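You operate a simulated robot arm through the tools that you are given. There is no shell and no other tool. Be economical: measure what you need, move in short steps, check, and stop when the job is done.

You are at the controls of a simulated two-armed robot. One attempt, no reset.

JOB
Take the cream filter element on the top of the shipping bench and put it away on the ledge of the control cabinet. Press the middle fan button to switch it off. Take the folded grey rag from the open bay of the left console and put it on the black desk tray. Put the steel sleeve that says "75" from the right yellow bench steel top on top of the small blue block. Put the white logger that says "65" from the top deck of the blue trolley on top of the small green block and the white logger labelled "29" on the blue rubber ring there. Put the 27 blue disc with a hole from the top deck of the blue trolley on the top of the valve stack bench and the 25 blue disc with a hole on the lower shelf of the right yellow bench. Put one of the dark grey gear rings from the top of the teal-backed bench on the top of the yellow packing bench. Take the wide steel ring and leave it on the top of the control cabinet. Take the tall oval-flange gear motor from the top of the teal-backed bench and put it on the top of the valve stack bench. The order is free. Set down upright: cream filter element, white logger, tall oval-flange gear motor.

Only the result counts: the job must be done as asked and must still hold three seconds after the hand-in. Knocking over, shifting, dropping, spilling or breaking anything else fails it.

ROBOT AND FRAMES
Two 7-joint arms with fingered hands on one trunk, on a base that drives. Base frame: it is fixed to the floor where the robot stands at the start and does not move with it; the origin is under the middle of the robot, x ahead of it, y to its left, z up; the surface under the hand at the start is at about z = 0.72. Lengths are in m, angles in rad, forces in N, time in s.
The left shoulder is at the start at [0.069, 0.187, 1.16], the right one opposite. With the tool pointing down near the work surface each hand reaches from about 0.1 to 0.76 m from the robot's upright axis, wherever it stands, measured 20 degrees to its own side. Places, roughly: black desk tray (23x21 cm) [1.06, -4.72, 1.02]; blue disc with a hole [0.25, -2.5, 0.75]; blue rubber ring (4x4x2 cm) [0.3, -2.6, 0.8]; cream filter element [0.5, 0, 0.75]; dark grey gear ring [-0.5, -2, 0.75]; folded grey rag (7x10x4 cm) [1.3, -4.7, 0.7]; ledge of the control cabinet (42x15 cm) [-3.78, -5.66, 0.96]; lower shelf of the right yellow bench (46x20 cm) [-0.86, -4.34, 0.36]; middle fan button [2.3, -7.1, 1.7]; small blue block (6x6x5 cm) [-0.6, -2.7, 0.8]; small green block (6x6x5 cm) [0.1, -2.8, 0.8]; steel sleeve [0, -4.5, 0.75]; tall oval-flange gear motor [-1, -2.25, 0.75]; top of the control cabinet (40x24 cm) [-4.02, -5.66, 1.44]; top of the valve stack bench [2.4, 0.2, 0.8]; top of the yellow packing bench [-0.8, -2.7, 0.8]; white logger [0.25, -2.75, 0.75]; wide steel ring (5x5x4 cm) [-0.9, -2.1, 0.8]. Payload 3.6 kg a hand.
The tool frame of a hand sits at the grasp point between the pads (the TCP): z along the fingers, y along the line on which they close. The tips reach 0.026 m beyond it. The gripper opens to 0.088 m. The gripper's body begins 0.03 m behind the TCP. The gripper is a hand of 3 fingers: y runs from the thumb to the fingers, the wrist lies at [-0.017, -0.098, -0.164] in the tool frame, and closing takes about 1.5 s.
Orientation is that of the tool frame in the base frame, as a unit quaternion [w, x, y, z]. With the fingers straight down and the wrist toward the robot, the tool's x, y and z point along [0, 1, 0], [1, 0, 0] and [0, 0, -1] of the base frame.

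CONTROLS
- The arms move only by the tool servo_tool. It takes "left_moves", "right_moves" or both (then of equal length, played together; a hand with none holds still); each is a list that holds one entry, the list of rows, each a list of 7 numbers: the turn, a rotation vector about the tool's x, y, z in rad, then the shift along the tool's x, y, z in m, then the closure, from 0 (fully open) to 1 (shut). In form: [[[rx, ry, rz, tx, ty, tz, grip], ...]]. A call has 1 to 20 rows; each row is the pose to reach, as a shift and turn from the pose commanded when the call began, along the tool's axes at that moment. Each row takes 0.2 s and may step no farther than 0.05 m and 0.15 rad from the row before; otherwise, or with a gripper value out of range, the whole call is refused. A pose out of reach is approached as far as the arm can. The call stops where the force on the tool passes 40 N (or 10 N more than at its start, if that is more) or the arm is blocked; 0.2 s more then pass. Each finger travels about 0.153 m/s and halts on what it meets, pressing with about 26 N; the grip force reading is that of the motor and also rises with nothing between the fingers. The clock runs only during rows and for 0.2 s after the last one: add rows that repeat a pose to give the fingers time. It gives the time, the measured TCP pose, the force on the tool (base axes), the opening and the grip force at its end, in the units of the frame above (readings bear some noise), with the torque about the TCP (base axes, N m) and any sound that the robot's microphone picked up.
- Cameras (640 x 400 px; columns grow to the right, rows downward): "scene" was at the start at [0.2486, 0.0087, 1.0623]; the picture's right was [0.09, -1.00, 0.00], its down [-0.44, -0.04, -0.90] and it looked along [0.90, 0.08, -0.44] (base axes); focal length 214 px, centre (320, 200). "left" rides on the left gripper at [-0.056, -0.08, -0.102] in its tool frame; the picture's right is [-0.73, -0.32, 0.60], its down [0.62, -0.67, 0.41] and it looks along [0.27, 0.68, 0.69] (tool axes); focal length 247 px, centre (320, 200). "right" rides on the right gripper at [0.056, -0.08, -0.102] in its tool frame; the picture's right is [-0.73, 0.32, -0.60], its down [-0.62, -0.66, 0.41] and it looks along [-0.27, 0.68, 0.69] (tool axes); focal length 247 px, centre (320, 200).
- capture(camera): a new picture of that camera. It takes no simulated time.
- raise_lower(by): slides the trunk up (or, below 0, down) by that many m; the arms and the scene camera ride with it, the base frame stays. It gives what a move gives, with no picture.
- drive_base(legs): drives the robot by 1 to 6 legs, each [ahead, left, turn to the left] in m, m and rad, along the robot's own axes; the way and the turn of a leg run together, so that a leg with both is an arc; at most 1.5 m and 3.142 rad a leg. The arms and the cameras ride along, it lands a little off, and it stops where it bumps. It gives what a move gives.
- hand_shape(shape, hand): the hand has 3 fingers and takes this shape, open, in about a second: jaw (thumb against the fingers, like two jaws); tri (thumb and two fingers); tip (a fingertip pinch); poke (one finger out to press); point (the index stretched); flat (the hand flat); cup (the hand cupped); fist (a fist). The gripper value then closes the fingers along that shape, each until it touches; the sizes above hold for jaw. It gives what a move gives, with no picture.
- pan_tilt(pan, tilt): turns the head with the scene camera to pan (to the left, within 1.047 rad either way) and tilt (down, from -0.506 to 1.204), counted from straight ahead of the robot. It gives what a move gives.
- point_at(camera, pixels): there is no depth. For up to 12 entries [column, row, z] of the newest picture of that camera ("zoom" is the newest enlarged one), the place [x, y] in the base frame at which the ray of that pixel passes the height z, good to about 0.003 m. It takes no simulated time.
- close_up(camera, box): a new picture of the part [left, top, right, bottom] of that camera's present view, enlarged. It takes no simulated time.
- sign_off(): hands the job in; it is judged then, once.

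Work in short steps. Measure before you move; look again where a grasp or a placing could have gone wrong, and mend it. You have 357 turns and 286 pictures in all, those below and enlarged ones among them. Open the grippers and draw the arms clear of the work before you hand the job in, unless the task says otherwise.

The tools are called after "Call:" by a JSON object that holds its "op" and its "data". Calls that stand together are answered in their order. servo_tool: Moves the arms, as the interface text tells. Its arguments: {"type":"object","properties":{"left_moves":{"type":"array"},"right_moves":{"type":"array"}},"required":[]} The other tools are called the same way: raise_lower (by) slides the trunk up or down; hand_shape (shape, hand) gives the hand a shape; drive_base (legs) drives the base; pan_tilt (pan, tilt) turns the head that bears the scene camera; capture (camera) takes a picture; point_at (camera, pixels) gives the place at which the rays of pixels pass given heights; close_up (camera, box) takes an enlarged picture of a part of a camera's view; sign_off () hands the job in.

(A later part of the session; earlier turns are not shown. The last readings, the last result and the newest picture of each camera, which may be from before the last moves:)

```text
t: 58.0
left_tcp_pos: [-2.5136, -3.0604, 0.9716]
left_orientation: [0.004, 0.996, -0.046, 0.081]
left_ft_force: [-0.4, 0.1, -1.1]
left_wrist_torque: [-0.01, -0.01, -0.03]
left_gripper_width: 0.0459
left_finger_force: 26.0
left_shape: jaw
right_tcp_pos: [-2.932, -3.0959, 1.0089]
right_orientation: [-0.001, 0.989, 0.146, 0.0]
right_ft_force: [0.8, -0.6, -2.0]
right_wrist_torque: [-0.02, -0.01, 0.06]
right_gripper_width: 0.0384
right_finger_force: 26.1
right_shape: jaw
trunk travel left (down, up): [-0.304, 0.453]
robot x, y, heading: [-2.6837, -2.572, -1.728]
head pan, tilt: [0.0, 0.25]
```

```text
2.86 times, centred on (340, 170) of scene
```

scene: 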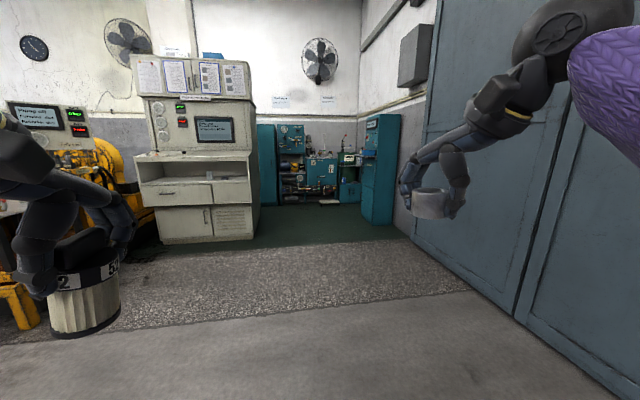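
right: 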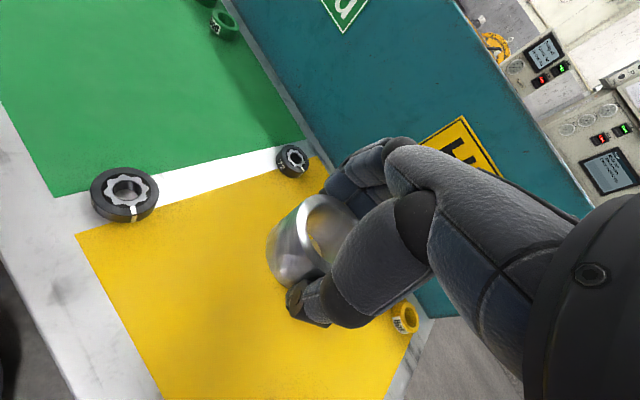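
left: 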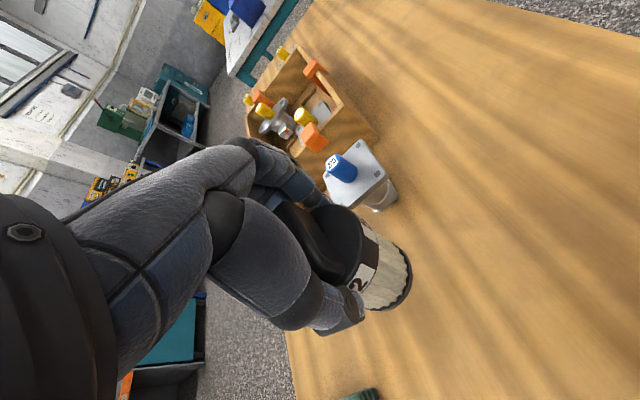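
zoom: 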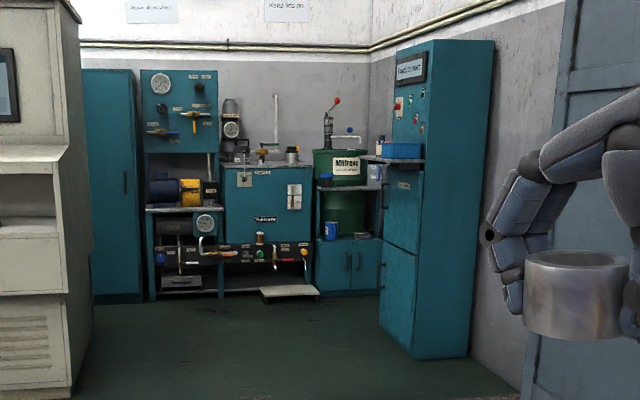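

Ledge front is near x≈-3.7; the console corner at (-2.35,-5.35). I go to (-2.95,-4.35), turn to face −x and look before sidestepping.

Call:
{"op": "drive_base", "data": {"legs": [[1.4, 0, 0], [0.4, 0, 0], [0, 0, -1.41]]}}

Call:
{"op": "pan_tilt", "data": {"pan": 0.75, "tilt": 0.2}}

Call:
{"op": "capture", "data": {"camera": "scene"}}

```text
t: 70.7
left_tcp_pos: [-3.4201, -4.6048, 0.9717]
left_orientation: [0.056, 0.725, -0.684, 0.058]
left_ft_force: [0.6, 0.0, -2.5]
left_wrist_torque: [0.04, -0.01, 0.01]
left_gripper_width: 0.0457
left_finger_force: 25.8
left_shape: jaw
right_tcp_pos: [-3.5167, -4.1957, 1.0076]
right_orientation: [-0.001, 0.846, -0.533, 0.001]
right_ft_force: [0.1, -0.6, -2.4]
right_wrist_torque: [-0.01, 0.01, -0.01]
right_gripper_width: 0.0382
right_finger_force: 26.2
right_shape: jaw
trunk travel left (down, up): [-0.304, 0.453]
robot x, y, heading: [-2.9632, -4.3615, 3.139]
head pan, tilt: [0.0, 0.25]
```

```text
t: 71.8
left_tcp_pos: [-3.4205, -4.605, 0.9731]
left_orientation: [0.057, 0.725, -0.684, 0.059]
left_ft_force: [0.1, 0.1, -1.9]
left_wrist_torque: [0.02, 0.02, 0.0]
left_gripper_width: 0.0459
left_finger_force: 25.8
left_shape: jaw
right_tcp_pos: [-3.5164, -4.1954, 1.0098]
right_orientation: [-0.001, 0.846, -0.533, 0.001]
right_ft_force: [-0.7, 0.3, -2.5]
right_wrist_torque: [0.0, -0.06, 0.02]
right_gripper_width: 0.0383
right_finger_force: 26.6
right_shape: jaw
trunk travel left (down, up): [-0.304, 0.453]
robot x, y, heading: [-2.9634, -4.3558, 3.139]
head pan, tilt: [0.75, 0.201]
```

```text
253 pictures are left
```

scene: 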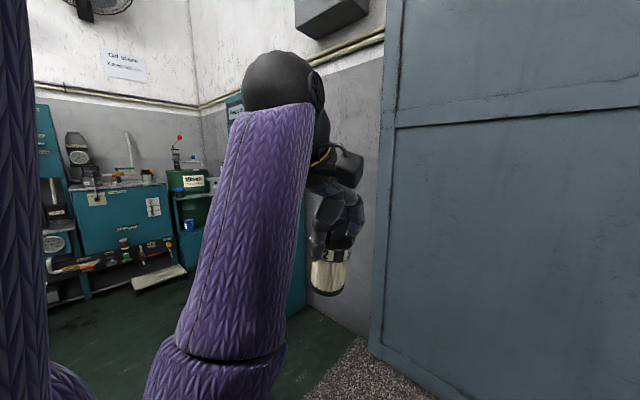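

Way is clear. I sidestep left 1.2 m (slightly backing) and look at the ledge.

Call:
{"op": "drive_base", "data": {"legs": [[-0.1, 0, 0], [0, 1.2, 0]]}}

Call:
{"op": "pan_tilt", "data": {"pan": 0, "tilt": 0.2}}

Call:
{"op": "capture", "data": {"camera": "scene"}}

Call:
{"op": "capture", "data": {"camera": "left"}}

```text
t: 78.7
left_tcp_pos: [-3.3532, -5.8103, 0.9724]
left_orientation: [0.056, 0.713, -0.696, 0.058]
left_ft_force: [-0.8, 0.2, -1.6]
left_wrist_torque: [-0.03, 0.02, 0.05]
left_gripper_width: 0.0457
left_finger_force: 26.2
left_shape: jaw
right_tcp_pos: [-3.4369, -5.3996, 1.0081]
right_orientation: [-0.001, 0.836, -0.548, 0.001]
right_ft_force: [-0.3, -0.6, -2.7]
right_wrist_torque: [0.02, 0.0, -0.02]
right_gripper_width: 0.0379
right_finger_force: 26.1
right_shape: jaw
trunk travel left (down, up): [-0.304, 0.453]
robot x, y, heading: [-2.8924, -5.5807, 3.098]
head pan, tilt: [0.75, 0.201]
```

```text
t: 79.8
left_tcp_pos: [-3.354, -5.8108, 0.972]
left_orientation: [0.058, 0.714, -0.696, 0.058]
left_ft_force: [0.6, 0.0, -0.8]
left_wrist_torque: [0.06, 0.0, 0.02]
left_gripper_width: 0.0458
left_finger_force: 25.9
left_shape: jaw
right_tcp_pos: [-3.4371, -5.3992, 1.0087]
right_orientation: [-0.001, 0.836, -0.548, 0.001]
right_ft_force: [0.5, -0.8, -2.0]
right_wrist_torque: [0.01, -0.01, 0.01]
right_gripper_width: 0.0383
right_finger_force: 25.8
right_shape: jaw
trunk travel left (down, up): [-0.304, 0.453]
robot x, y, heading: [-2.8902, -5.5818, 3.103]
head pan, tilt: [0.0, 0.201]
```

```text
252 pictures are left
```

scene: 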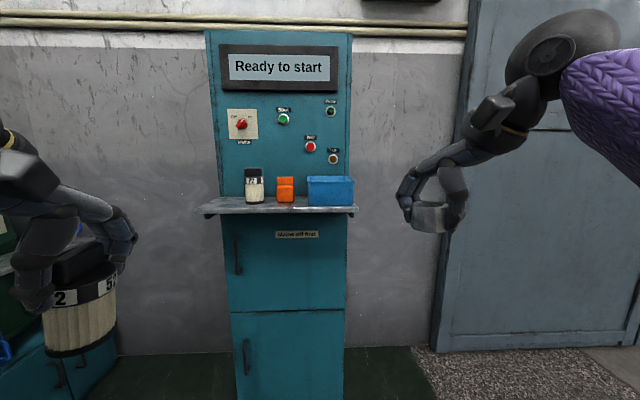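

```text
251 pictures are left
```

left: 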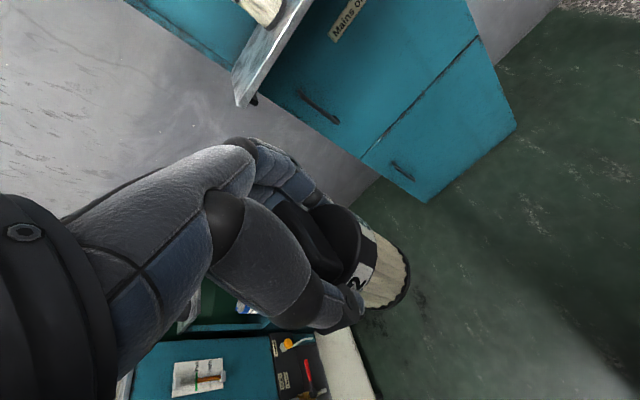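

The ledge already holds a filter (254,185), an orange part (285,190) and a blue box (330,190); the free part is at its left end, px 205–244. I raise the trunk 0.25, straighten the heading, and look down on the ledge.

Call:
{"op": "raise_lower", "data": {"by": 0.25}}

Call:
{"op": "drive_base", "data": {"legs": [[0.15, 0, 0.039]]}}

Call:
{"op": "pan_tilt", "data": {"pan": 0, "tilt": 0.45}}

Call:
{"op": "capture", "data": {"camera": "scene"}}

```text
t: 82.4
left_tcp_pos: [-3.3537, -5.8095, 1.2225]
left_orientation: [0.057, 0.713, -0.696, 0.058]
left_ft_force: [1.0, -0.2, -0.9]
left_wrist_torque: [-0.01, 0.0, 0.01]
left_gripper_width: 0.0459
left_finger_force: 26.1
left_shape: jaw
right_tcp_pos: [-3.438, -5.3991, 1.2579]
right_orientation: [-0.001, 0.837, -0.547, 0.001]
right_ft_force: [-0.5, -0.1, -3.2]
right_wrist_torque: [0.0, 0.0, 0.0]
right_gripper_width: 0.0382
right_finger_force: 25.7
right_shape: jaw
trunk travel left (down, up): [-0.554, 0.203]
robot x, y, heading: [-2.8915, -5.5819, 3.099]
head pan, tilt: [0.0, 0.201]
```

```text
t: 83.7
left_tcp_pos: [-3.4956, -5.8258, 1.2227]
left_orientation: [0.056, 0.728, -0.681, 0.06]
left_ft_force: [-1.0, 0.5, -1.9]
left_wrist_torque: [0.03, -0.03, 0.0]
left_gripper_width: 0.0456
left_finger_force: 26.1
left_shape: jaw
right_tcp_pos: [-3.5966, -5.4182, 1.2576]
right_orientation: [-0.001, 0.848, -0.531, 0.001]
right_ft_force: [-0.2, 0.7, -2.2]
right_wrist_torque: [0.02, 0.0, -0.03]
right_gripper_width: 0.0384
right_finger_force: 25.9
right_shape: jaw
trunk travel left (down, up): [-0.554, 0.203]
robot x, y, heading: [-3.0411, -5.5788, -3.14]
head pan, tilt: [0.0, 0.201]
```

```text
t: 84.5
left_tcp_pos: [-3.4945, -5.8257, 1.2225]
left_orientation: [0.056, 0.727, -0.681, 0.059]
left_ft_force: [0.3, -0.2, -0.7]
left_wrist_torque: [0.0, 0.02, 0.0]
left_gripper_width: 0.0456
left_finger_force: 26.0
left_shape: jaw
right_tcp_pos: [-3.5933, -5.4181, 1.2571]
right_orientation: [-0.001, 0.847, -0.531, 0.0]
right_ft_force: [0.4, -0.9, -2.2]
right_wrist_torque: [0.04, -0.01, -0.02]
right_gripper_width: 0.0383
right_finger_force: 26.3
right_shape: jaw
trunk travel left (down, up): [-0.554, 0.203]
robot x, y, heading: [-3.045, -5.5754, -3.142]
head pan, tilt: [0.0, 0.45]
```

```text
250 pictures are left
```

scene: 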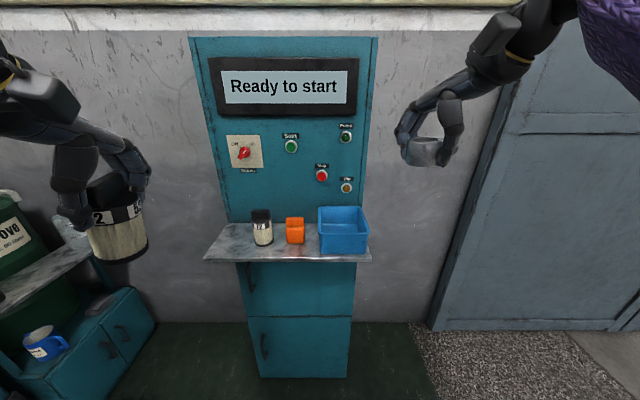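

I measure the ledge corners and its contents at z=0.96.

Call:
{"op": "point_at", "data": {"camera": "scene", "pixels": [[206, 257, 0.96], [370, 257, 0.96], [228, 223, 0.96], [263, 246, 0.96], [252, 243, 0.96], [262, 222, 1.04], [287, 242, 0.96], [225, 243, 0.96]]}}

Call:
{"op": "close_up", "data": {"camera": "scene", "box": [190, 190, 390, 280]}}

```text
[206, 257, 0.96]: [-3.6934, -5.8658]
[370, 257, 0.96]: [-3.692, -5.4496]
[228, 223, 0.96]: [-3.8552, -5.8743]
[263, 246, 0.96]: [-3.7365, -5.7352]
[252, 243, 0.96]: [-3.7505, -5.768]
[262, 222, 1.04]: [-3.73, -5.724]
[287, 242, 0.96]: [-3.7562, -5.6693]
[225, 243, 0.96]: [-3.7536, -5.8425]
```

```text
3.20 times, centred on (290, 235) of scene
```

zoom: 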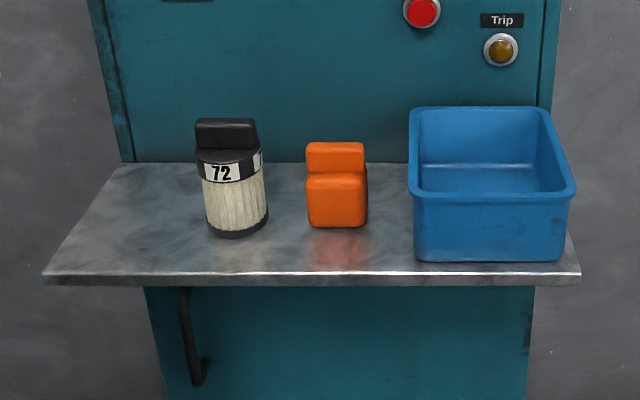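

I go 0.13 m closer, then level the hand (ry −0.162) and check.

Call:
{"op": "drive_base", "data": {"legs": [[0.13, 0, 0]]}}

Call:
{"op": "servo_tool", "data": {"left_moves": [[[0, -0.08, 0, 0, 0, 0, 1], [0, -0.162, 0, 0, 0, 0, 1], [0, -0.162, 0, 0, 0, 0, 1]]]}}

```text
t: 85.8
left_tcp_pos: [-3.6228, -5.8262, 1.2223]
left_orientation: [0.057, 0.728, -0.681, 0.059]
left_ft_force: [0.7, 0.4, -0.6]
left_wrist_torque: [0.0, -0.03, -0.01]
left_gripper_width: 0.0457
left_finger_force: 26.5
left_shape: jaw
right_tcp_pos: [-3.7239, -5.4194, 1.2583]
right_orientation: [0.0, 0.848, -0.53, 0.001]
right_ft_force: [-0.3, -0.1, -2.3]
right_wrist_torque: [0.04, -0.04, 0.0]
right_gripper_width: 0.0386
right_finger_force: 26.0
right_shape: jaw
trunk travel left (down, up): [-0.554, 0.203]
robot x, y, heading: [-3.1686, -5.578, -3.139]
head pan, tilt: [0.0, 0.45]
```

```text
t: 86.6
left_tcp_pos: [-3.6217, -5.8267, 1.2238]
left_orientation: [0.001, 0.731, -0.683, -0.001]
left_ft_force: [1.3, 0.0, -1.8]
left_wrist_torque: [0.01, 0.01, 0.01]
left_gripper_width: 0.0458
left_finger_force: 25.8
left_shape: jaw
right_tcp_pos: [-3.7222, -5.4183, 1.2594]
right_orientation: [-0.001, 0.848, -0.531, 0.001]
right_ft_force: [0.8, -0.2, -2.5]
right_wrist_torque: [0.01, 0.02, 0.03]
right_gripper_width: 0.0383
right_finger_force: 25.6
right_shape: jaw
trunk travel left (down, up): [-0.554, 0.203]
robot x, y, heading: [-3.1678, -5.5787, -3.139]
head pan, tilt: [0.0, 0.45]
```

Hand is level. I move it over the free spot with yaw −0.5, staying high, then look.

Call:
{"op": "servo_tool", "data": {"left_moves": [[[0, 0, -0.12, -0.003, 0.03, 0, 1], [0, 0, -0.25, -0.006, 0.065, 0, 1], [0, 0, -0.38, -0.009, 0.1, 0, 1], [0, 0, -0.5, -0.011, 0.133, 0, 1], [0, 0, -0.5, -0.011, 0.133, 0.04, 1], [0, 0, -0.5, -0.011, 0.133, 0.08, 1], [0, 0, -0.5, -0.011, 0.133, 0.08, 1]]]}}

Call:
{"op": "capture", "data": {"camera": "scene"}}

Call:
{"op": "capture", "data": {"camera": "left"}}

```text
t: 88.2
left_tcp_pos: [-3.758, -5.8242, 1.1445]
left_orientation: [0.001, 0.877, -0.481, 0.0]
left_ft_force: [0.2, -1.2, -0.7]
left_wrist_torque: [-0.04, -0.03, -0.01]
left_gripper_width: 0.0458
left_finger_force: 26.2
left_shape: jaw
right_tcp_pos: [-3.7219, -5.4186, 1.259]
right_orientation: [0.0, 0.848, -0.53, 0.001]
right_ft_force: [0.1, 1.0, -1.6]
right_wrist_torque: [-0.03, -0.01, 0.0]
right_gripper_width: 0.0382
right_finger_force: 25.4
right_shape: jaw
trunk travel left (down, up): [-0.554, 0.203]
robot x, y, heading: [-3.1719, -5.5796, -3.135]
head pan, tilt: [0.0, 0.45]
```

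```text
248 pictures are left
```

scene: 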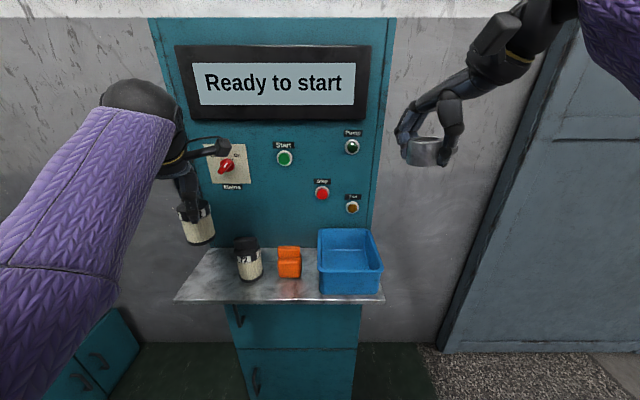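

```text
247 pictures are left
```

left: 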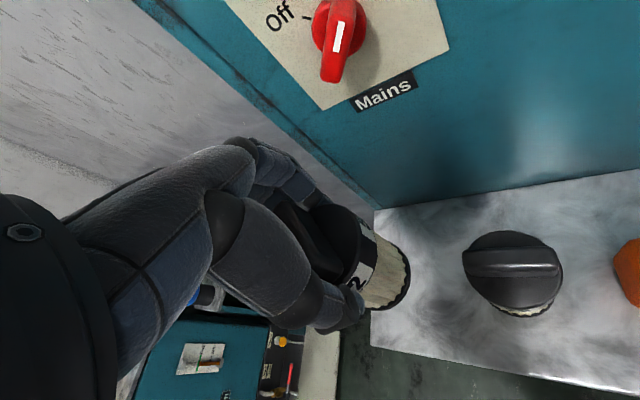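

The mains switch isn't touched and I'll move down away from it. I verify the ledge corner and neighbor from the left camera.

Call:
{"op": "point_at", "data": {"camera": "left", "pixels": [[371, 345, 0.96], [376, 212, 0.96], [512, 262, 1.05], [520, 312, 0.96]]}}

Call:
{"op": "point_at", "data": {"camera": "scene", "pixels": [[176, 299, 0.96], [206, 250, 0.96], [250, 279, 0.96], [201, 243, 1.06]]}}

```text
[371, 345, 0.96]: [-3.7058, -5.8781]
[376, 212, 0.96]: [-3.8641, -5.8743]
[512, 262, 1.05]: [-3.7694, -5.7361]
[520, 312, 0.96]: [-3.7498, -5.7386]
```

```text
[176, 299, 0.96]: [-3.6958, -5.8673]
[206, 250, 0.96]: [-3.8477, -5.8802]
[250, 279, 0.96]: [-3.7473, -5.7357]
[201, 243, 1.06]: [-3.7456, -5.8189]
```

Position is good. I lower to about 1 cm above contact, then gently down.

Call:
{"op": "servo_tool", "data": {"left_moves": [[[0, 0, 0, 0, 0, 0.04, 1], [0, 0, 0, 0, 0, 0.08, 1], [0, 0, 0, 0, 0, 0.092, 1], [0, 0, 0, 0, 0, 0.096, 1], [0, 0, 0, 0, 0, 0.1, 1], [0, 0, 0, 0, 0, 0.1, 1]]]}}

Call:
{"op": "capture", "data": {"camera": "scene"}}

Call:
{"op": "capture", "data": {"camera": "left"}}

```text
t: 89.6
left_tcp_pos: [-3.7557, -5.8256, 1.0428]
left_orientation: [0.001, 0.876, -0.482, 0.0]
left_ft_force: [0.0, -0.8, -2.2]
left_wrist_torque: [0.0, 0.02, -0.04]
left_gripper_width: 0.0456
left_finger_force: 26.1
left_shape: jaw
right_tcp_pos: [-3.7212, -5.4199, 1.2578]
right_orientation: [-0.001, 0.848, -0.53, 0.0]
right_ft_force: [-0.4, 0.2, -2.7]
right_wrist_torque: [-0.01, 0.0, 0.03]
right_gripper_width: 0.038
right_finger_force: 26.3
right_shape: jaw
trunk travel left (down, up): [-0.554, 0.203]
robot x, y, heading: [-3.1685, -5.5824, -3.144]
head pan, tilt: [0.0, 0.45]
```

```text
246 pictures are left
```

scene: 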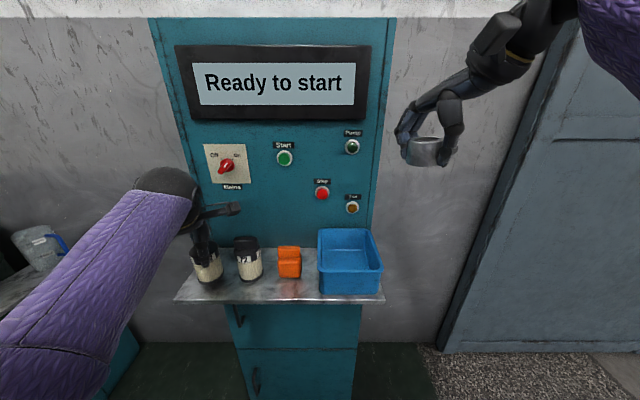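

```text
245 pictures are left
```

left: 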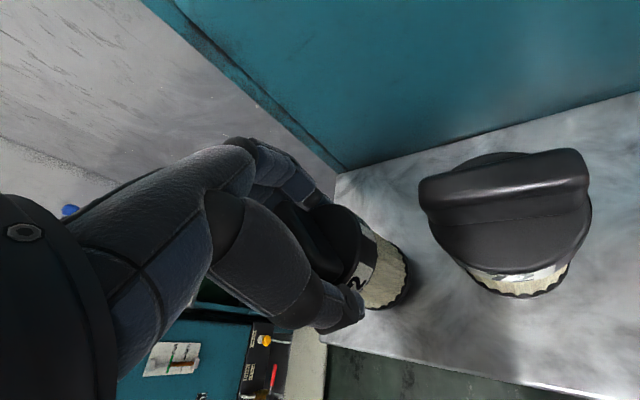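

Still carrying the weight; I continue down in 2 mm steps until contact.

Call:
{"op": "servo_tool", "data": {"left_moves": [[[0, 0, 0, 0, 0, 0.002, 1], [0, 0, 0, 0, 0, 0.004, 1], [0, 0, 0, 0, 0, 0.005, 1], [0, 0, 0, 0, 0, 0.005, 1]]]}}

```text
t: 90.6
left_tcp_pos: [-3.7556, -5.8258, 1.0365]
left_orientation: [0.001, 0.876, -0.482, -0.001]
left_ft_force: [0.0, -0.2, -0.6]
left_wrist_torque: [0.0, 0.0, -0.01]
left_gripper_width: 0.0458
left_finger_force: 26.2
left_shape: jaw
right_tcp_pos: [-3.7226, -5.418, 1.2581]
right_orientation: [0.0, 0.847, -0.531, 0.001]
right_ft_force: [0.7, 0.1, -2.5]
right_wrist_torque: [0.0, -0.04, 0.05]
right_gripper_width: 0.0383
right_finger_force: 26.5
right_shape: jaw
trunk travel left (down, up): [-0.554, 0.203]
robot x, y, heading: [-3.1682, -5.5817, -3.139]
head pan, tilt: [0.0, 0.45]
```

Call:
{"op": "servo_tool", "data": {"left_moves": [[[0, 0, 0, 0, 0, 0.002, 1], [0, 0, 0, 0, 0, 0.004, 1], [0, 0, 0, 0, 0, 0.006, 1], [0, 0, 0, 0, 0, 0.006, 1]]]}}

Call:
{"op": "close_up", "data": {"camera": "scene", "box": [160, 200, 320, 320]}}

```text
t: 91.6
left_tcp_pos: [-3.7564, -5.8231, 1.0322]
left_orientation: [0.002, 0.876, -0.482, -0.002]
left_ft_force: [0.2, -0.5, 3.9]
left_wrist_torque: [0.01, -0.08, -0.01]
left_gripper_width: 0.0456
left_finger_force: 25.4
left_shape: jaw
right_tcp_pos: [-3.721, -5.4189, 1.2584]
right_orientation: [-0.001, 0.848, -0.53, 0.0]
right_ft_force: [0.6, -0.2, -2.2]
right_wrist_torque: [0.04, 0.01, 0.01]
right_gripper_width: 0.0383
right_finger_force: 26.5
right_shape: jaw
trunk travel left (down, up): [-0.554, 0.203]
robot x, y, heading: [-3.1707, -5.5769, -3.142]
head pan, tilt: [0.0, 0.45]
```

```text
3.33 times, centred on (240, 260) of scene
```

zoom: 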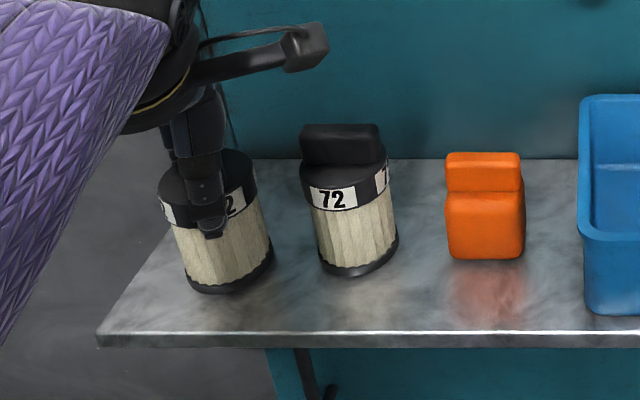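

Contact felt (+4 N), standing upright on the ledge. I open gradually and rise.

Call:
{"op": "servo_tool", "data": {"left_moves": [[[0, 0, 0, 0, 0, -0.001, 0.4], [0, 0, 0, 0, 0, -0.001, 0.3], [0, 0, 0, 0, 0, -0.001, 0.2], [0, 0, 0, 0, 0, -0.001, 0.15], [0, 0, 0, 0, 0, -0.001, 0.15], [0, 0, 0, 0, 0, -0.02, 0.15], [0, 0, 0, 0, 0, -0.05, 0.15], [0, 0, 0, 0, 0, -0.09, 0.15], [0, 0, 0, 0, -0.03, -0.12, 0.15], [0, 0, 0, 0, -0.08, -0.13, 0.1], [0, 0, 0, 0, -0.12, -0.13, 0.0]]]}}

Call:
{"op": "capture", "data": {"camera": "scene"}}

```text
refused: row 10 steps farther than a row can; nothing moved
```

```text
243 pictures are left
```

scene: 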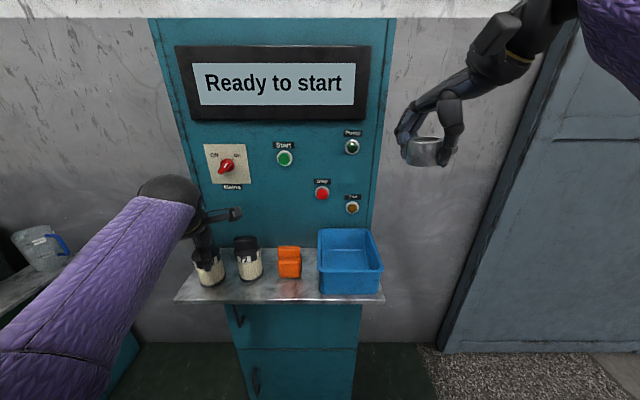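

I redo with smaller steps.

Call:
{"op": "servo_tool", "data": {"left_moves": [[[0, 0, 0, 0, 0, -0.001, 0.4], [0, 0, 0, 0, 0, -0.001, 0.3], [0, 0, 0, 0, 0, -0.001, 0.2], [0, 0, 0, 0, 0, -0.001, 0.15], [0, 0, 0, 0, 0, -0.001, 0.15], [0, 0, 0, 0, 0, -0.02, 0.15], [0, 0, 0, 0, 0, -0.05, 0.15], [0, 0, 0, 0, 0, -0.09, 0.15], [0, 0, 0, 0, -0.02, -0.12, 0.15], [0, 0, 0, 0, -0.06, -0.13, 0.1], [0, 0, 0, 0, -0.1, -0.13, 0.0]]]}}

Call:
{"op": "capture", "data": {"camera": "scene"}}

```text
t: 94.0
left_tcp_pos: [-3.7208, -5.8093, 1.268]
left_orientation: [0.082, 0.884, -0.454, -0.078]
left_ft_force: [0.4, 0.9, 0.1]
left_wrist_torque: [-0.03, 0.04, 0.0]
left_gripper_width: 0.0878
left_finger_force: 0.1
left_shape: jaw
right_tcp_pos: [-3.7212, -5.4181, 1.2579]
right_orientation: [0.0, 0.848, -0.53, 0.001]
right_ft_force: [-0.1, 0.5, -2.7]
right_wrist_torque: [0.0, -0.04, 0.01]
right_gripper_width: 0.0384
right_finger_force: 26.1
right_shape: jaw
trunk travel left (down, up): [-0.554, 0.203]
robot x, y, heading: [-3.1696, -5.5787, -3.137]
head pan, tilt: [0.0, 0.45]
stopped in row 11 (left hand): the arm was blocked; the commanded pose is now the measured one
```

```text
242 pictures are left
```

scene: 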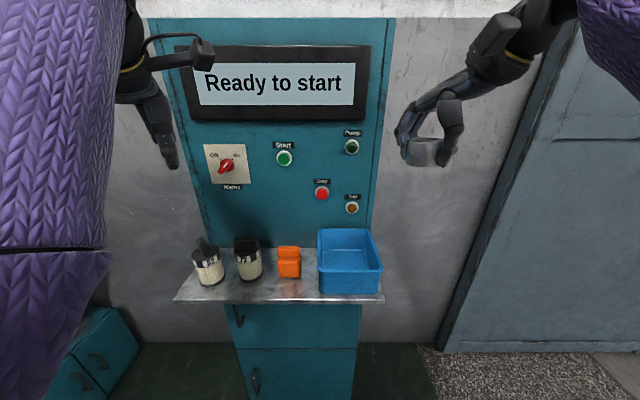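

Filter stands on the ledge and is free. I back off 0.3 m and raise the trunk fully for the cabinet top.

Call:
{"op": "drive_base", "data": {"legs": [[-0.3, 0, 0]]}}

Call:
{"op": "raise_lower", "data": {"by": 0.2}}

Call:
{"op": "servo_tool", "data": {"right_moves": [[[0, 0, 0, 0, 0, -0.03, 1], [0, 0, 0, 0, 0, -0.06, 1], [0, 0, 0, 0, 0, -0.09, 1]]]}}

Call:
{"op": "capture", "data": {"camera": "scene"}}

```text
t: 96.0
left_tcp_pos: [-3.4207, -5.8089, 1.2674]
left_orientation: [0.082, 0.884, -0.454, -0.077]
left_ft_force: [-0.1, -0.4, -1.0]
left_wrist_torque: [0.04, 0.0, 0.02]
left_gripper_width: 0.088
left_finger_force: 0.0
left_shape: jaw
right_tcp_pos: [-3.4229, -5.4195, 1.2583]
right_orientation: [-0.001, 0.848, -0.53, 0.001]
right_ft_force: [0.9, 1.2, -1.9]
right_wrist_torque: [0.0, 0.04, 0.04]
right_gripper_width: 0.0385
right_finger_force: 25.6
right_shape: jaw
trunk travel left (down, up): [-0.554, 0.203]
robot x, y, heading: [-2.8731, -5.5789, -3.139]
head pan, tilt: [0.0, 0.45]
```

```text
t: 98.2
left_tcp_pos: [-3.4226, -5.843, 1.4688]
left_orientation: [0.109, 0.891, -0.437, -0.065]
left_ft_force: [0.0, -0.1, 0.8]
left_wrist_torque: [-0.01, -0.03, -0.01]
left_gripper_width: 0.0879
left_finger_force: 0.0
left_shape: jaw
right_tcp_pos: [-3.4245, -5.4186, 1.4582]
right_orientation: [0.0, 0.848, -0.53, 0.0]
right_ft_force: [-0.7, 0.1, -3.4]
right_wrist_torque: [0.0, -0.01, -0.01]
right_gripper_width: 0.0382
right_finger_force: 25.6
right_shape: jaw
trunk travel left (down, up): [-0.754, 0.003]
robot x, y, heading: [-2.8718, -5.5786, -3.138]
head pan, tilt: [0.0, 0.45]
```

```text
t: 99.0
left_tcp_pos: [-3.4227, -5.8429, 1.4715]
left_orientation: [0.109, 0.891, -0.436, -0.065]
left_ft_force: [0.8, -0.5, -0.6]
left_wrist_torque: [0.0, -0.02, 0.03]
left_gripper_width: 0.0873
left_finger_force: 0.1
left_shape: jaw
right_tcp_pos: [-3.4237, -5.4199, 1.551]
right_orientation: [0.0, 0.847, -0.531, 0.001]
right_ft_force: [0.3, 0.4, -1.8]
right_wrist_torque: [0.02, -0.01, 0.07]
right_gripper_width: 0.0384
right_finger_force: 26.0
right_shape: jaw
trunk travel left (down, up): [-0.754, 0.003]
robot x, y, heading: [-2.8748, -5.5782, -3.14]
head pan, tilt: [0.0, 0.45]
```

```text
241 pictures are left
```

scene: 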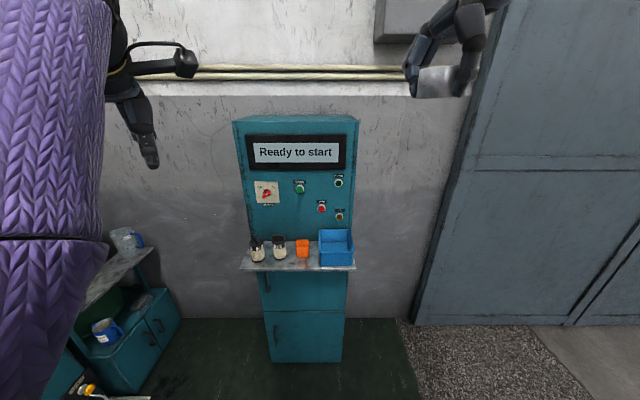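

Cabinet top is empty. I extend the right arm 0.13 m forward and sidestep left 0.17 m before moving in.

Call:
{"op": "servo_tool", "data": {"right_moves": [[[0, 0, 0, -0.019, 0.039, 0, 1], [0, 0, 0, -0.038, 0.078, 0, 1], [0, 0, 0, -0.057, 0.117, 0, 1], [0, 0, 0, -0.057, 0.117, 0, 1]]]}}

Call:
{"op": "drive_base", "data": {"legs": [[0, 0.17, 0]]}}

Call:
{"op": "capture", "data": {"camera": "scene"}}

Call:
{"op": "capture", "data": {"camera": "right"}}

```text
t: 100.0
left_tcp_pos: [-3.4241, -5.8405, 1.4728]
left_orientation: [0.108, 0.891, -0.436, -0.067]
left_ft_force: [0.6, 0.5, 0.5]
left_wrist_torque: [0.01, 0.02, -0.01]
left_gripper_width: 0.0877
left_finger_force: 0.0
left_shape: jaw
right_tcp_pos: [-3.5573, -5.4174, 1.5498]
right_orientation: [0.0, 0.849, -0.528, 0.0]
right_ft_force: [0.2, 0.6, -1.6]
right_wrist_torque: [-0.01, -0.02, -0.04]
right_gripper_width: 0.0383
right_finger_force: 25.9
right_shape: jaw
trunk travel left (down, up): [-0.754, 0.003]
robot x, y, heading: [-2.8716, -5.5778, -3.136]
head pan, tilt: [0.0, 0.45]
```

```text
t: 101.5
left_tcp_pos: [-3.4245, -6.0034, 1.4737]
left_orientation: [0.109, 0.889, -0.438, -0.069]
left_ft_force: [-0.1, 0.3, 0.1]
left_wrist_torque: [-0.03, -0.02, 0.02]
left_gripper_width: 0.0877
left_finger_force: 0.0
left_shape: jaw
right_tcp_pos: [-3.5553, -5.579, 1.5495]
right_orientation: [0.0, 0.847, -0.532, 0.001]
right_ft_force: [-0.1, 1.5, -1.3]
right_wrist_torque: [-0.01, -0.02, 0.0]
right_gripper_width: 0.038
right_finger_force: 26.3
right_shape: jaw
trunk travel left (down, up): [-0.754, 0.003]
robot x, y, heading: [-2.8704, -5.7463, -3.144]
head pan, tilt: [0.0, 0.45]
```

```text
240 pictures are left
```

scene: 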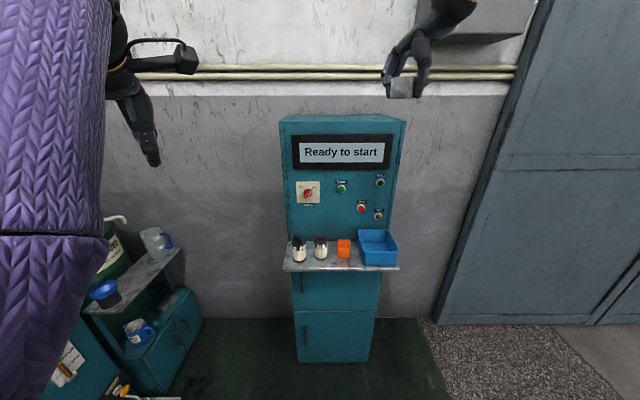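

```text
239 pictures are left
```

right: 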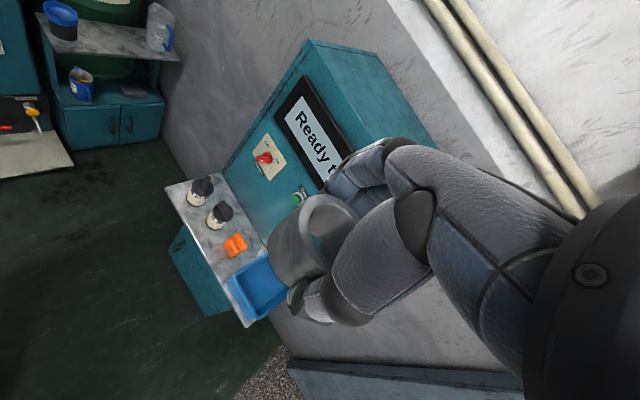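

I measure the cabinet top corners.

Call:
{"op": "point_at", "data": {"camera": "scene", "pixels": [[281, 120, 1.44], [405, 122, 1.44], [290, 116, 1.44]]}}

Call:
{"op": "point_at", "data": {"camera": "right", "pixels": [[308, 42, 1.44], [368, 54, 1.44], [436, 140, 1.44], [345, 90, 1.44]]}}

```text
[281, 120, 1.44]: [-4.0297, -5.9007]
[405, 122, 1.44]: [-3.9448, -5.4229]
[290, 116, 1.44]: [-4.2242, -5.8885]
```

```text
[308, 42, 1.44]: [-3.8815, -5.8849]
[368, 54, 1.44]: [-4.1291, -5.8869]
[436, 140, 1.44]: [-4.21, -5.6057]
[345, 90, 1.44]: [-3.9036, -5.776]
```

Cabinet top spans x −3.89…−4.13, y −5.46…−5.87. I first shift the left hand 0.1 m farther left so its camera clears the cabinet.

Call:
{"op": "servo_tool", "data": {"left_moves": [[[0, 0, 0, 0.03, 0.02, 0, 0], [0, 0, 0, 0.06, 0.04, 0, 0], [0, 0, 0, 0.09, 0.06, 0, 0]]]}}

Call:
{"op": "drive_base", "data": {"legs": [[0.25, 0, 0]]}}

Call:
{"op": "capture", "data": {"camera": "scene"}}

Call:
{"op": "capture", "data": {"camera": "right"}}

```text
t: 102.2
left_tcp_pos: [-3.4146, -6.1135, 1.4823]
left_orientation: [0.108, 0.89, -0.438, -0.07]
left_ft_force: [0.6, -0.4, -0.2]
left_wrist_torque: [0.0, 0.02, -0.01]
left_gripper_width: 0.088
left_finger_force: 0.1
left_shape: jaw
right_tcp_pos: [-3.555, -5.5838, 1.5497]
right_orientation: [-0.002, 0.847, -0.531, 0.001]
right_ft_force: [-0.8, 0.1, -2.0]
right_wrist_torque: [0.01, 0.03, 0.01]
right_gripper_width: 0.0379
right_finger_force: 26.0
right_shape: jaw
trunk travel left (down, up): [-0.754, 0.003]
robot x, y, heading: [-2.8716, -5.7483, -3.14]
head pan, tilt: [0.0, 0.45]
```

```text
t: 104.1
left_tcp_pos: [-3.6678, -6.1162, 1.4841]
left_orientation: [0.109, 0.891, -0.435, -0.07]
left_ft_force: [-0.6, 0.3, 0.2]
left_wrist_torque: [0.01, 0.03, 0.03]
left_gripper_width: 0.0878
left_finger_force: 0.1
left_shape: jaw
right_tcp_pos: [-3.8122, -5.5877, 1.55]
right_orientation: [-0.001, 0.849, -0.529, 0.001]
right_ft_force: [0.8, -0.4, -2.1]
right_wrist_torque: [0.0, -0.04, 0.0]
right_gripper_width: 0.0381
right_finger_force: 25.8
right_shape: jaw
trunk travel left (down, up): [-0.754, 0.003]
robot x, y, heading: [-3.1225, -5.7462, -3.132]
head pan, tilt: [0.0, 0.45]
```

```text
238 pictures are left
```

scene: 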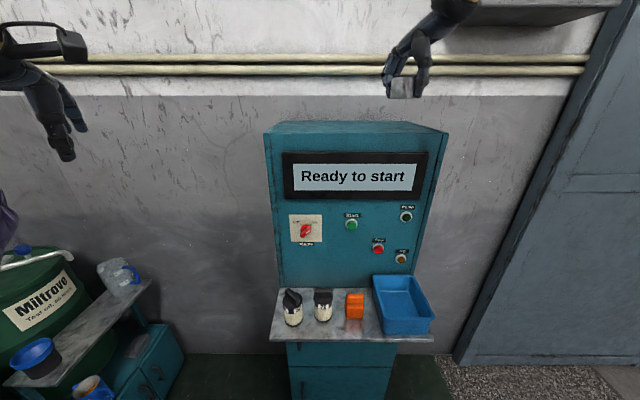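

```text
237 pictures are left
```

right: 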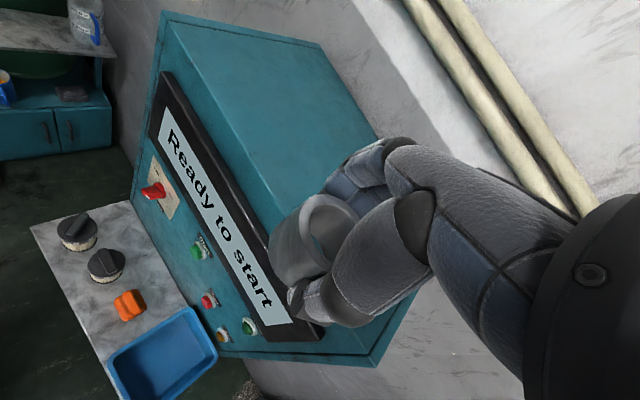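

Ring is above the front edge. I go 0.17 m more forward, then lower to just above the top (TCP ≈1.49).

Call:
{"op": "drive_base", "data": {"legs": [[0.17, 0, -0.005]]}}

Call:
{"op": "servo_tool", "data": {"right_moves": [[[0, 0, 0, 0, 0, 0.02, 1], [0, 0, 0, 0, 0, 0.04, 1], [0, 0, 0, 0, 0, 0.058, 1], [0, 0, 0, 0, 0, 0.058, 1]]]}}

Call:
{"op": "capture", "data": {"camera": "right"}}

Call:
{"op": "capture", "data": {"camera": "scene"}}

```text
t: 105.6
left_tcp_pos: [-3.8397, -6.1137, 1.4851]
left_orientation: [0.11, 0.89, -0.437, -0.069]
left_ft_force: [0.3, 0.1, 0.6]
left_wrist_torque: [0.03, 0.04, 0.02]
left_gripper_width: 0.0877
left_finger_force: 0.1
left_shape: jaw
right_tcp_pos: [-3.9793, -5.5834, 1.5502]
right_orientation: [-0.001, 0.847, -0.531, 0.0]
right_ft_force: [-0.1, 0.2, -1.9]
right_wrist_torque: [-0.01, 0.02, -0.02]
right_gripper_width: 0.038
right_finger_force: 26.2
right_shape: jaw
trunk travel left (down, up): [-0.754, 0.003]
robot x, y, heading: [-3.2984, -5.7451, -3.138]
head pan, tilt: [0.0, 0.45]
```

```text
t: 106.6
left_tcp_pos: [-3.8406, -6.1129, 1.484]
left_orientation: [0.109, 0.89, -0.438, -0.07]
left_ft_force: [-0.2, -0.3, -0.6]
left_wrist_torque: [-0.01, 0.01, 0.0]
left_gripper_width: 0.0875
left_finger_force: 0.0
left_shape: jaw
right_tcp_pos: [-3.9823, -5.5839, 1.4922]
right_orientation: [0.0, 0.847, -0.531, 0.001]
right_ft_force: [-0.1, 0.1, -2.4]
right_wrist_torque: [0.01, 0.01, 0.02]
right_gripper_width: 0.0384
right_finger_force: 26.4
right_shape: jaw
trunk travel left (down, up): [-0.754, 0.003]
robot x, y, heading: [-3.3, -5.742, -3.145]
head pan, tilt: [0.0, 0.45]
```

```text
236 pictures are left
```

right: 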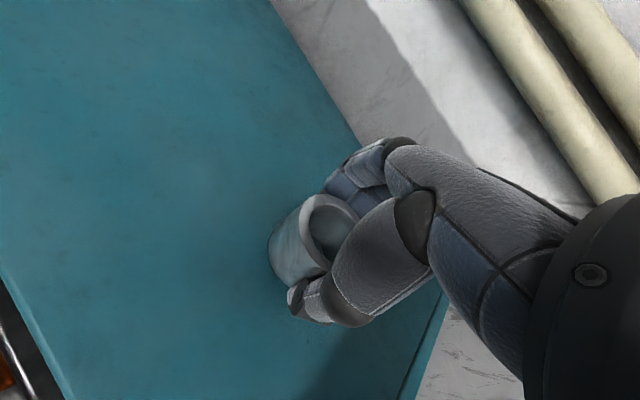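

```text
235 pictures are left
```

scene: 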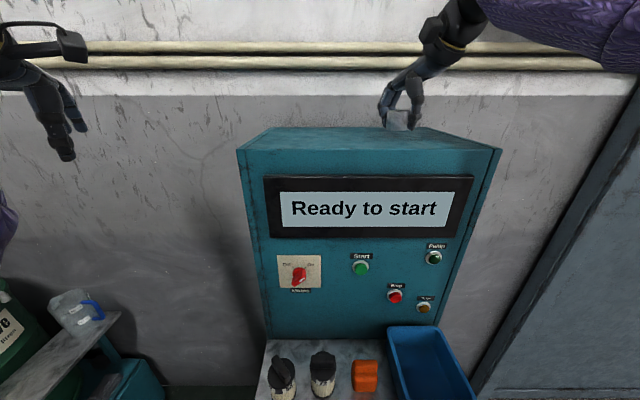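

Over the top with margin. I lower gently to contact.

Call:
{"op": "servo_tool", "data": {"right_moves": [[[0, 0, 0, 0, 0, 0.006, 1], [0, 0, 0, 0, 0, 0.01, 1], [0, 0, 0, 0, 0, 0.013, 1], [0, 0, 0, 0, 0, 0.016, 1], [0, 0, 0, 0, 0, 0.016, 1]]]}}

```text
t: 107.8
left_tcp_pos: [-3.84, -6.1131, 1.4837]
left_orientation: [0.108, 0.89, -0.437, -0.069]
left_ft_force: [-0.2, -0.1, 0.4]
left_wrist_torque: [-0.01, 0.02, 0.01]
left_gripper_width: 0.0878
left_finger_force: 0.1
left_shape: jaw
right_tcp_pos: [-3.9818, -5.5829, 1.4776]
right_orientation: [0.0, 0.847, -0.531, 0.001]
right_ft_force: [0.0, 0.4, 0.8]
right_wrist_torque: [-0.07, 0.04, 0.02]
right_gripper_width: 0.0382
right_finger_force: 26.1
right_shape: jaw
trunk travel left (down, up): [-0.754, 0.003]
robot x, y, heading: [-3.2994, -5.7467, -3.136]
head pan, tilt: [0.0, 0.45]
```

Contact is just starting (+0.8 N). I press 3 mm more, open, and rise.

Call:
{"op": "servo_tool", "data": {"right_moves": [[[0, 0, 0, 0, 0, 0.002, 1], [0, 0, 0, 0, 0, 0.003, 1], [0, 0, 0, 0, 0, 0.003, 0.5], [0, 0, 0, 0, 0, 0.003, 0.4], [0, 0, 0, 0, 0, 0.002, 0.25], [0, 0, 0, 0, 0, 0.0, 0.1], [0, 0, 0, 0, 0, 0.0, 0.1], [0, 0, 0, 0, 0, 0.0, 0.0], [0, 0, 0, 0, 0, -0.03, 0], [0, 0, 0, 0, 0, -0.06, 0], [0, 0, 0, 0, 0, -0.085, 0]]]}}

Call:
{"op": "capture", "data": {"camera": "right"}}

```text
t: 110.2
left_tcp_pos: [-3.8413, -6.1124, 1.4849]
left_orientation: [0.108, 0.89, -0.437, -0.069]
left_ft_force: [0.1, -0.5, 0.4]
left_wrist_torque: [0.0, 0.0, 0.0]
left_gripper_width: 0.0878
left_finger_force: 0.1
left_shape: jaw
right_tcp_pos: [-3.9814, -5.5818, 1.5606]
right_orientation: [-0.001, 0.847, -0.531, 0.002]
right_ft_force: [0.3, -0.5, -0.7]
right_wrist_torque: [-0.05, 0.0, 0.02]
right_gripper_width: 0.088
right_finger_force: 0.1
right_shape: jaw
trunk travel left (down, up): [-0.754, 0.003]
robot x, y, heading: [-3.2987, -5.744, -3.144]
head pan, tilt: [0.0, 0.45]
```

```text
234 pictures are left
```

right: 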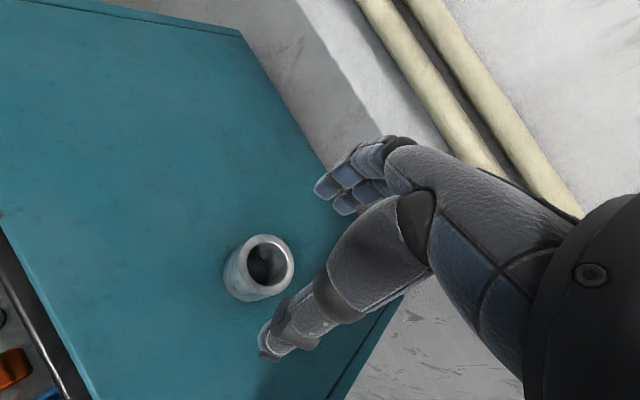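

Ring stands on the cabinet top. I back away 0.45 m, then return both arms toward their home poses.

Call:
{"op": "drive_base", "data": {"legs": [[-0.45, 0, 0]]}}

Call:
{"op": "servo_tool", "data": {"left_moves": [[[0.052, -0.011, 0.131, 0.003, -0.035, 0.005, 0], [0.104, -0.023, 0.263, 0.005, -0.07, 0.011, 0], [0.155, -0.034, 0.394, 0.008, -0.104, 0.016, 0], [0.207, -0.046, 0.526, 0.01, -0.139, 0.022, 0], [0.259, -0.057, 0.657, 0.013, -0.174, 0.027, 0]]], "right_moves": [[[0, 0, 0.088, 0.012, -0.024, 0, 0], [0, 0, 0.176, 0.023, -0.048, 0, 0], [0, 0, 0.264, 0.035, -0.073, 0, 0], [0, 0, 0.352, 0.046, -0.097, 0, 0], [0, 0, 0.44, 0.058, -0.121, 0.03, 0]]]}}

Call:
{"op": "capture", "data": {"camera": "scene"}}

```text
t: 112.9
left_tcp_pos: [-3.3947, -6.1124, 1.484]
left_orientation: [0.109, 0.889, -0.438, -0.07]
left_ft_force: [-0.5, 0.1, 0.4]
left_wrist_torque: [0.0, -0.01, 0.04]
left_gripper_width: 0.0877
left_finger_force: 0.1
left_shape: jaw
right_tcp_pos: [-3.5329, -5.581, 1.5608]
right_orientation: [0.0, 0.847, -0.531, 0.001]
right_ft_force: [0.3, -1.5, 0.0]
right_wrist_torque: [0.01, 0.0, -0.01]
right_gripper_width: 0.0878
right_finger_force: 0.0
right_shape: jaw
trunk travel left (down, up): [-0.754, 0.003]
robot x, y, heading: [-2.8522, -5.7436, 3.143]
head pan, tilt: [0.0, 0.45]
```

```text
t: 114.1
left_tcp_pos: [-3.2581, -6.0435, 1.4144]
left_orientation: [0.022, 0.713, -0.7, 0.021]
left_ft_force: [0.6, 0.6, -0.6]
left_wrist_torque: [0.06, 0.05, -0.02]
left_gripper_width: 0.0875
left_finger_force: 0.0
left_shape: jaw
right_tcp_pos: [-3.3981, -5.5801, 1.5301]
right_orientation: [0.0, 0.71, -0.704, 0.0]
right_ft_force: [1.1, 0.4, -0.8]
right_wrist_torque: [-0.01, 0.0, -0.01]
right_gripper_width: 0.0875
right_finger_force: 0.1
right_shape: jaw
trunk travel left (down, up): [-0.754, 0.003]
robot x, y, heading: [-2.8503, -5.7448, 3.139]
head pan, tilt: [0.0, 0.45]
```

```text
233 pictures are left
```

scene: 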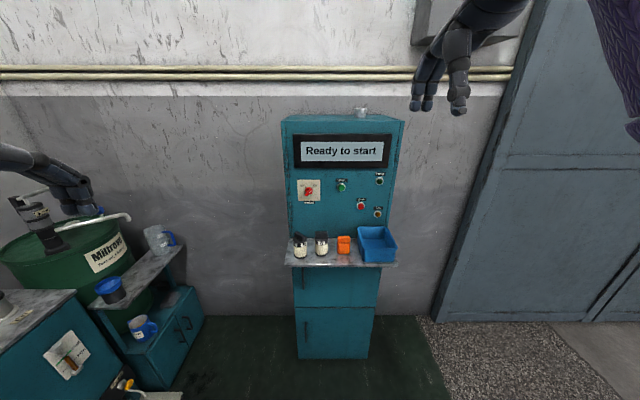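

Both are in place. I sidestep north to y≈-3.9, turn to face +x and look.

Call:
{"op": "drive_base", "data": {"legs": [[0, -1.5, 0], [0, -0.3, 0], [0, 0, -3.13]]}}

Call:
{"op": "pan_tilt", "data": {"pan": 0, "tilt": 0.3}}

Call:
{"op": "capture", "data": {"camera": "scene"}}

```text
t: 130.4
left_tcp_pos: [-2.4643, -3.6008, 1.4196]
left_orientation: [-0.016, 0.673, 0.739, 0.021]
left_ft_force: [-0.6, 0.0, -0.3]
left_wrist_torque: [0.01, -0.01, -0.02]
left_gripper_width: 0.0879
left_finger_force: 0.0
left_shape: jaw
right_tcp_pos: [-2.2913, -4.0506, 1.5299]
right_orientation: [-0.001, 0.677, 0.736, -0.001]
right_ft_force: [-0.9, -0.6, 0.4]
right_wrist_torque: [0.01, -0.03, -0.06]
right_gripper_width: 0.0878
right_finger_force: 0.1
right_shape: jaw
trunk travel left (down, up): [-0.754, 0.003]
robot x, y, heading: [-2.852, -3.9305, 0.071]
head pan, tilt: [0.0, 0.45]
```

```text
t: 131.1
left_tcp_pos: [-2.4645, -3.5984, 1.421]
left_orientation: [-0.015, 0.672, 0.74, 0.024]
left_ft_force: [0.4, 1.2, 0.5]
left_wrist_torque: [-0.01, -0.01, 0.0]
left_gripper_width: 0.0878
left_finger_force: 0.0
left_shape: jaw
right_tcp_pos: [-2.2931, -4.0511, 1.5287]
right_orientation: [-0.001, 0.677, 0.736, -0.001]
right_ft_force: [-0.3, 0.0, 0.4]
right_wrist_torque: [0.0, 0.02, 0.0]
right_gripper_width: 0.0878
right_finger_force: 0.0
right_shape: jaw
trunk travel left (down, up): [-0.754, 0.003]
robot x, y, heading: [-2.8545, -3.926, 0.072]
head pan, tilt: [0.0, 0.3]
```

```text
232 pictures are left
```

scene: 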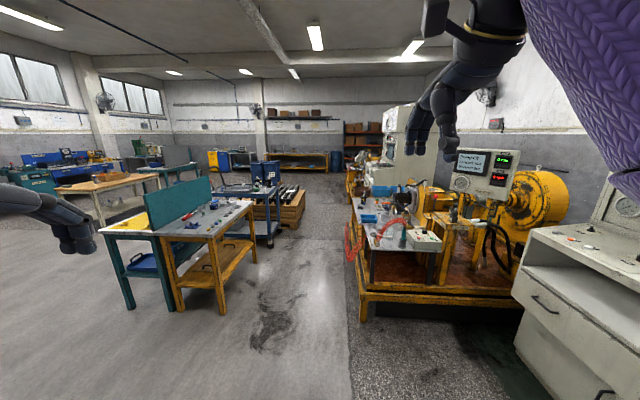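

An aisle runs along +x between the packing bench (left) and the yellow test bench (right). I measure floor points.

Call:
{"op": "point_at", "data": {"camera": "scene", "pixels": [[362, 320, 0], [222, 315, 0], [346, 222, 0], [178, 312, 0], [272, 246, 0], [300, 228, 0], [350, 265, 0]]}}

Call:
{"op": "close_up", "data": {"camera": "scene", "box": [330, 80, 530, 320]}}

Call:
{"op": "close_up", "data": {"camera": "scene", "box": [100, 150, 320, 290]}}

```text
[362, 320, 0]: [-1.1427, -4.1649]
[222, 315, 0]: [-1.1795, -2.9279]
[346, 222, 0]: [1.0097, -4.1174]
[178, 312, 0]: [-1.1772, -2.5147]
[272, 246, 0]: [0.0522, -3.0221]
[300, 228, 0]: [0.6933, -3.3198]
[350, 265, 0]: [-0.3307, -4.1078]
```

```text
1.67 times, centred on (430, 200) of scene
```

zoom: 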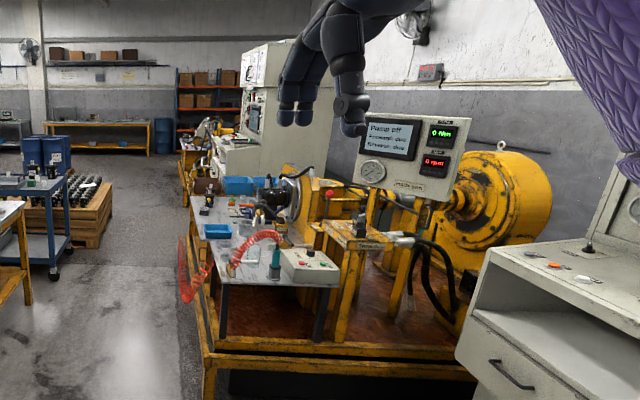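

```text
2.86 times, centred on (210, 220) of scene
```

zoom: 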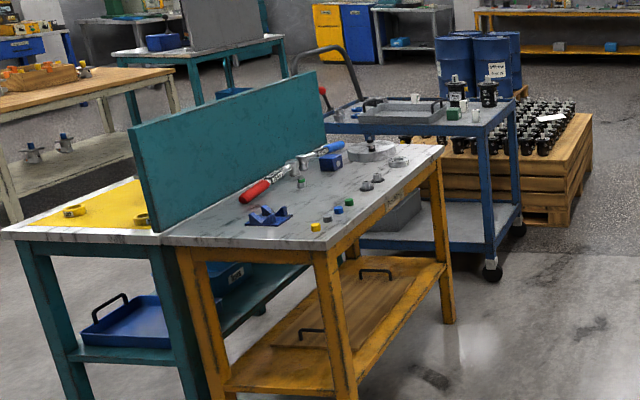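

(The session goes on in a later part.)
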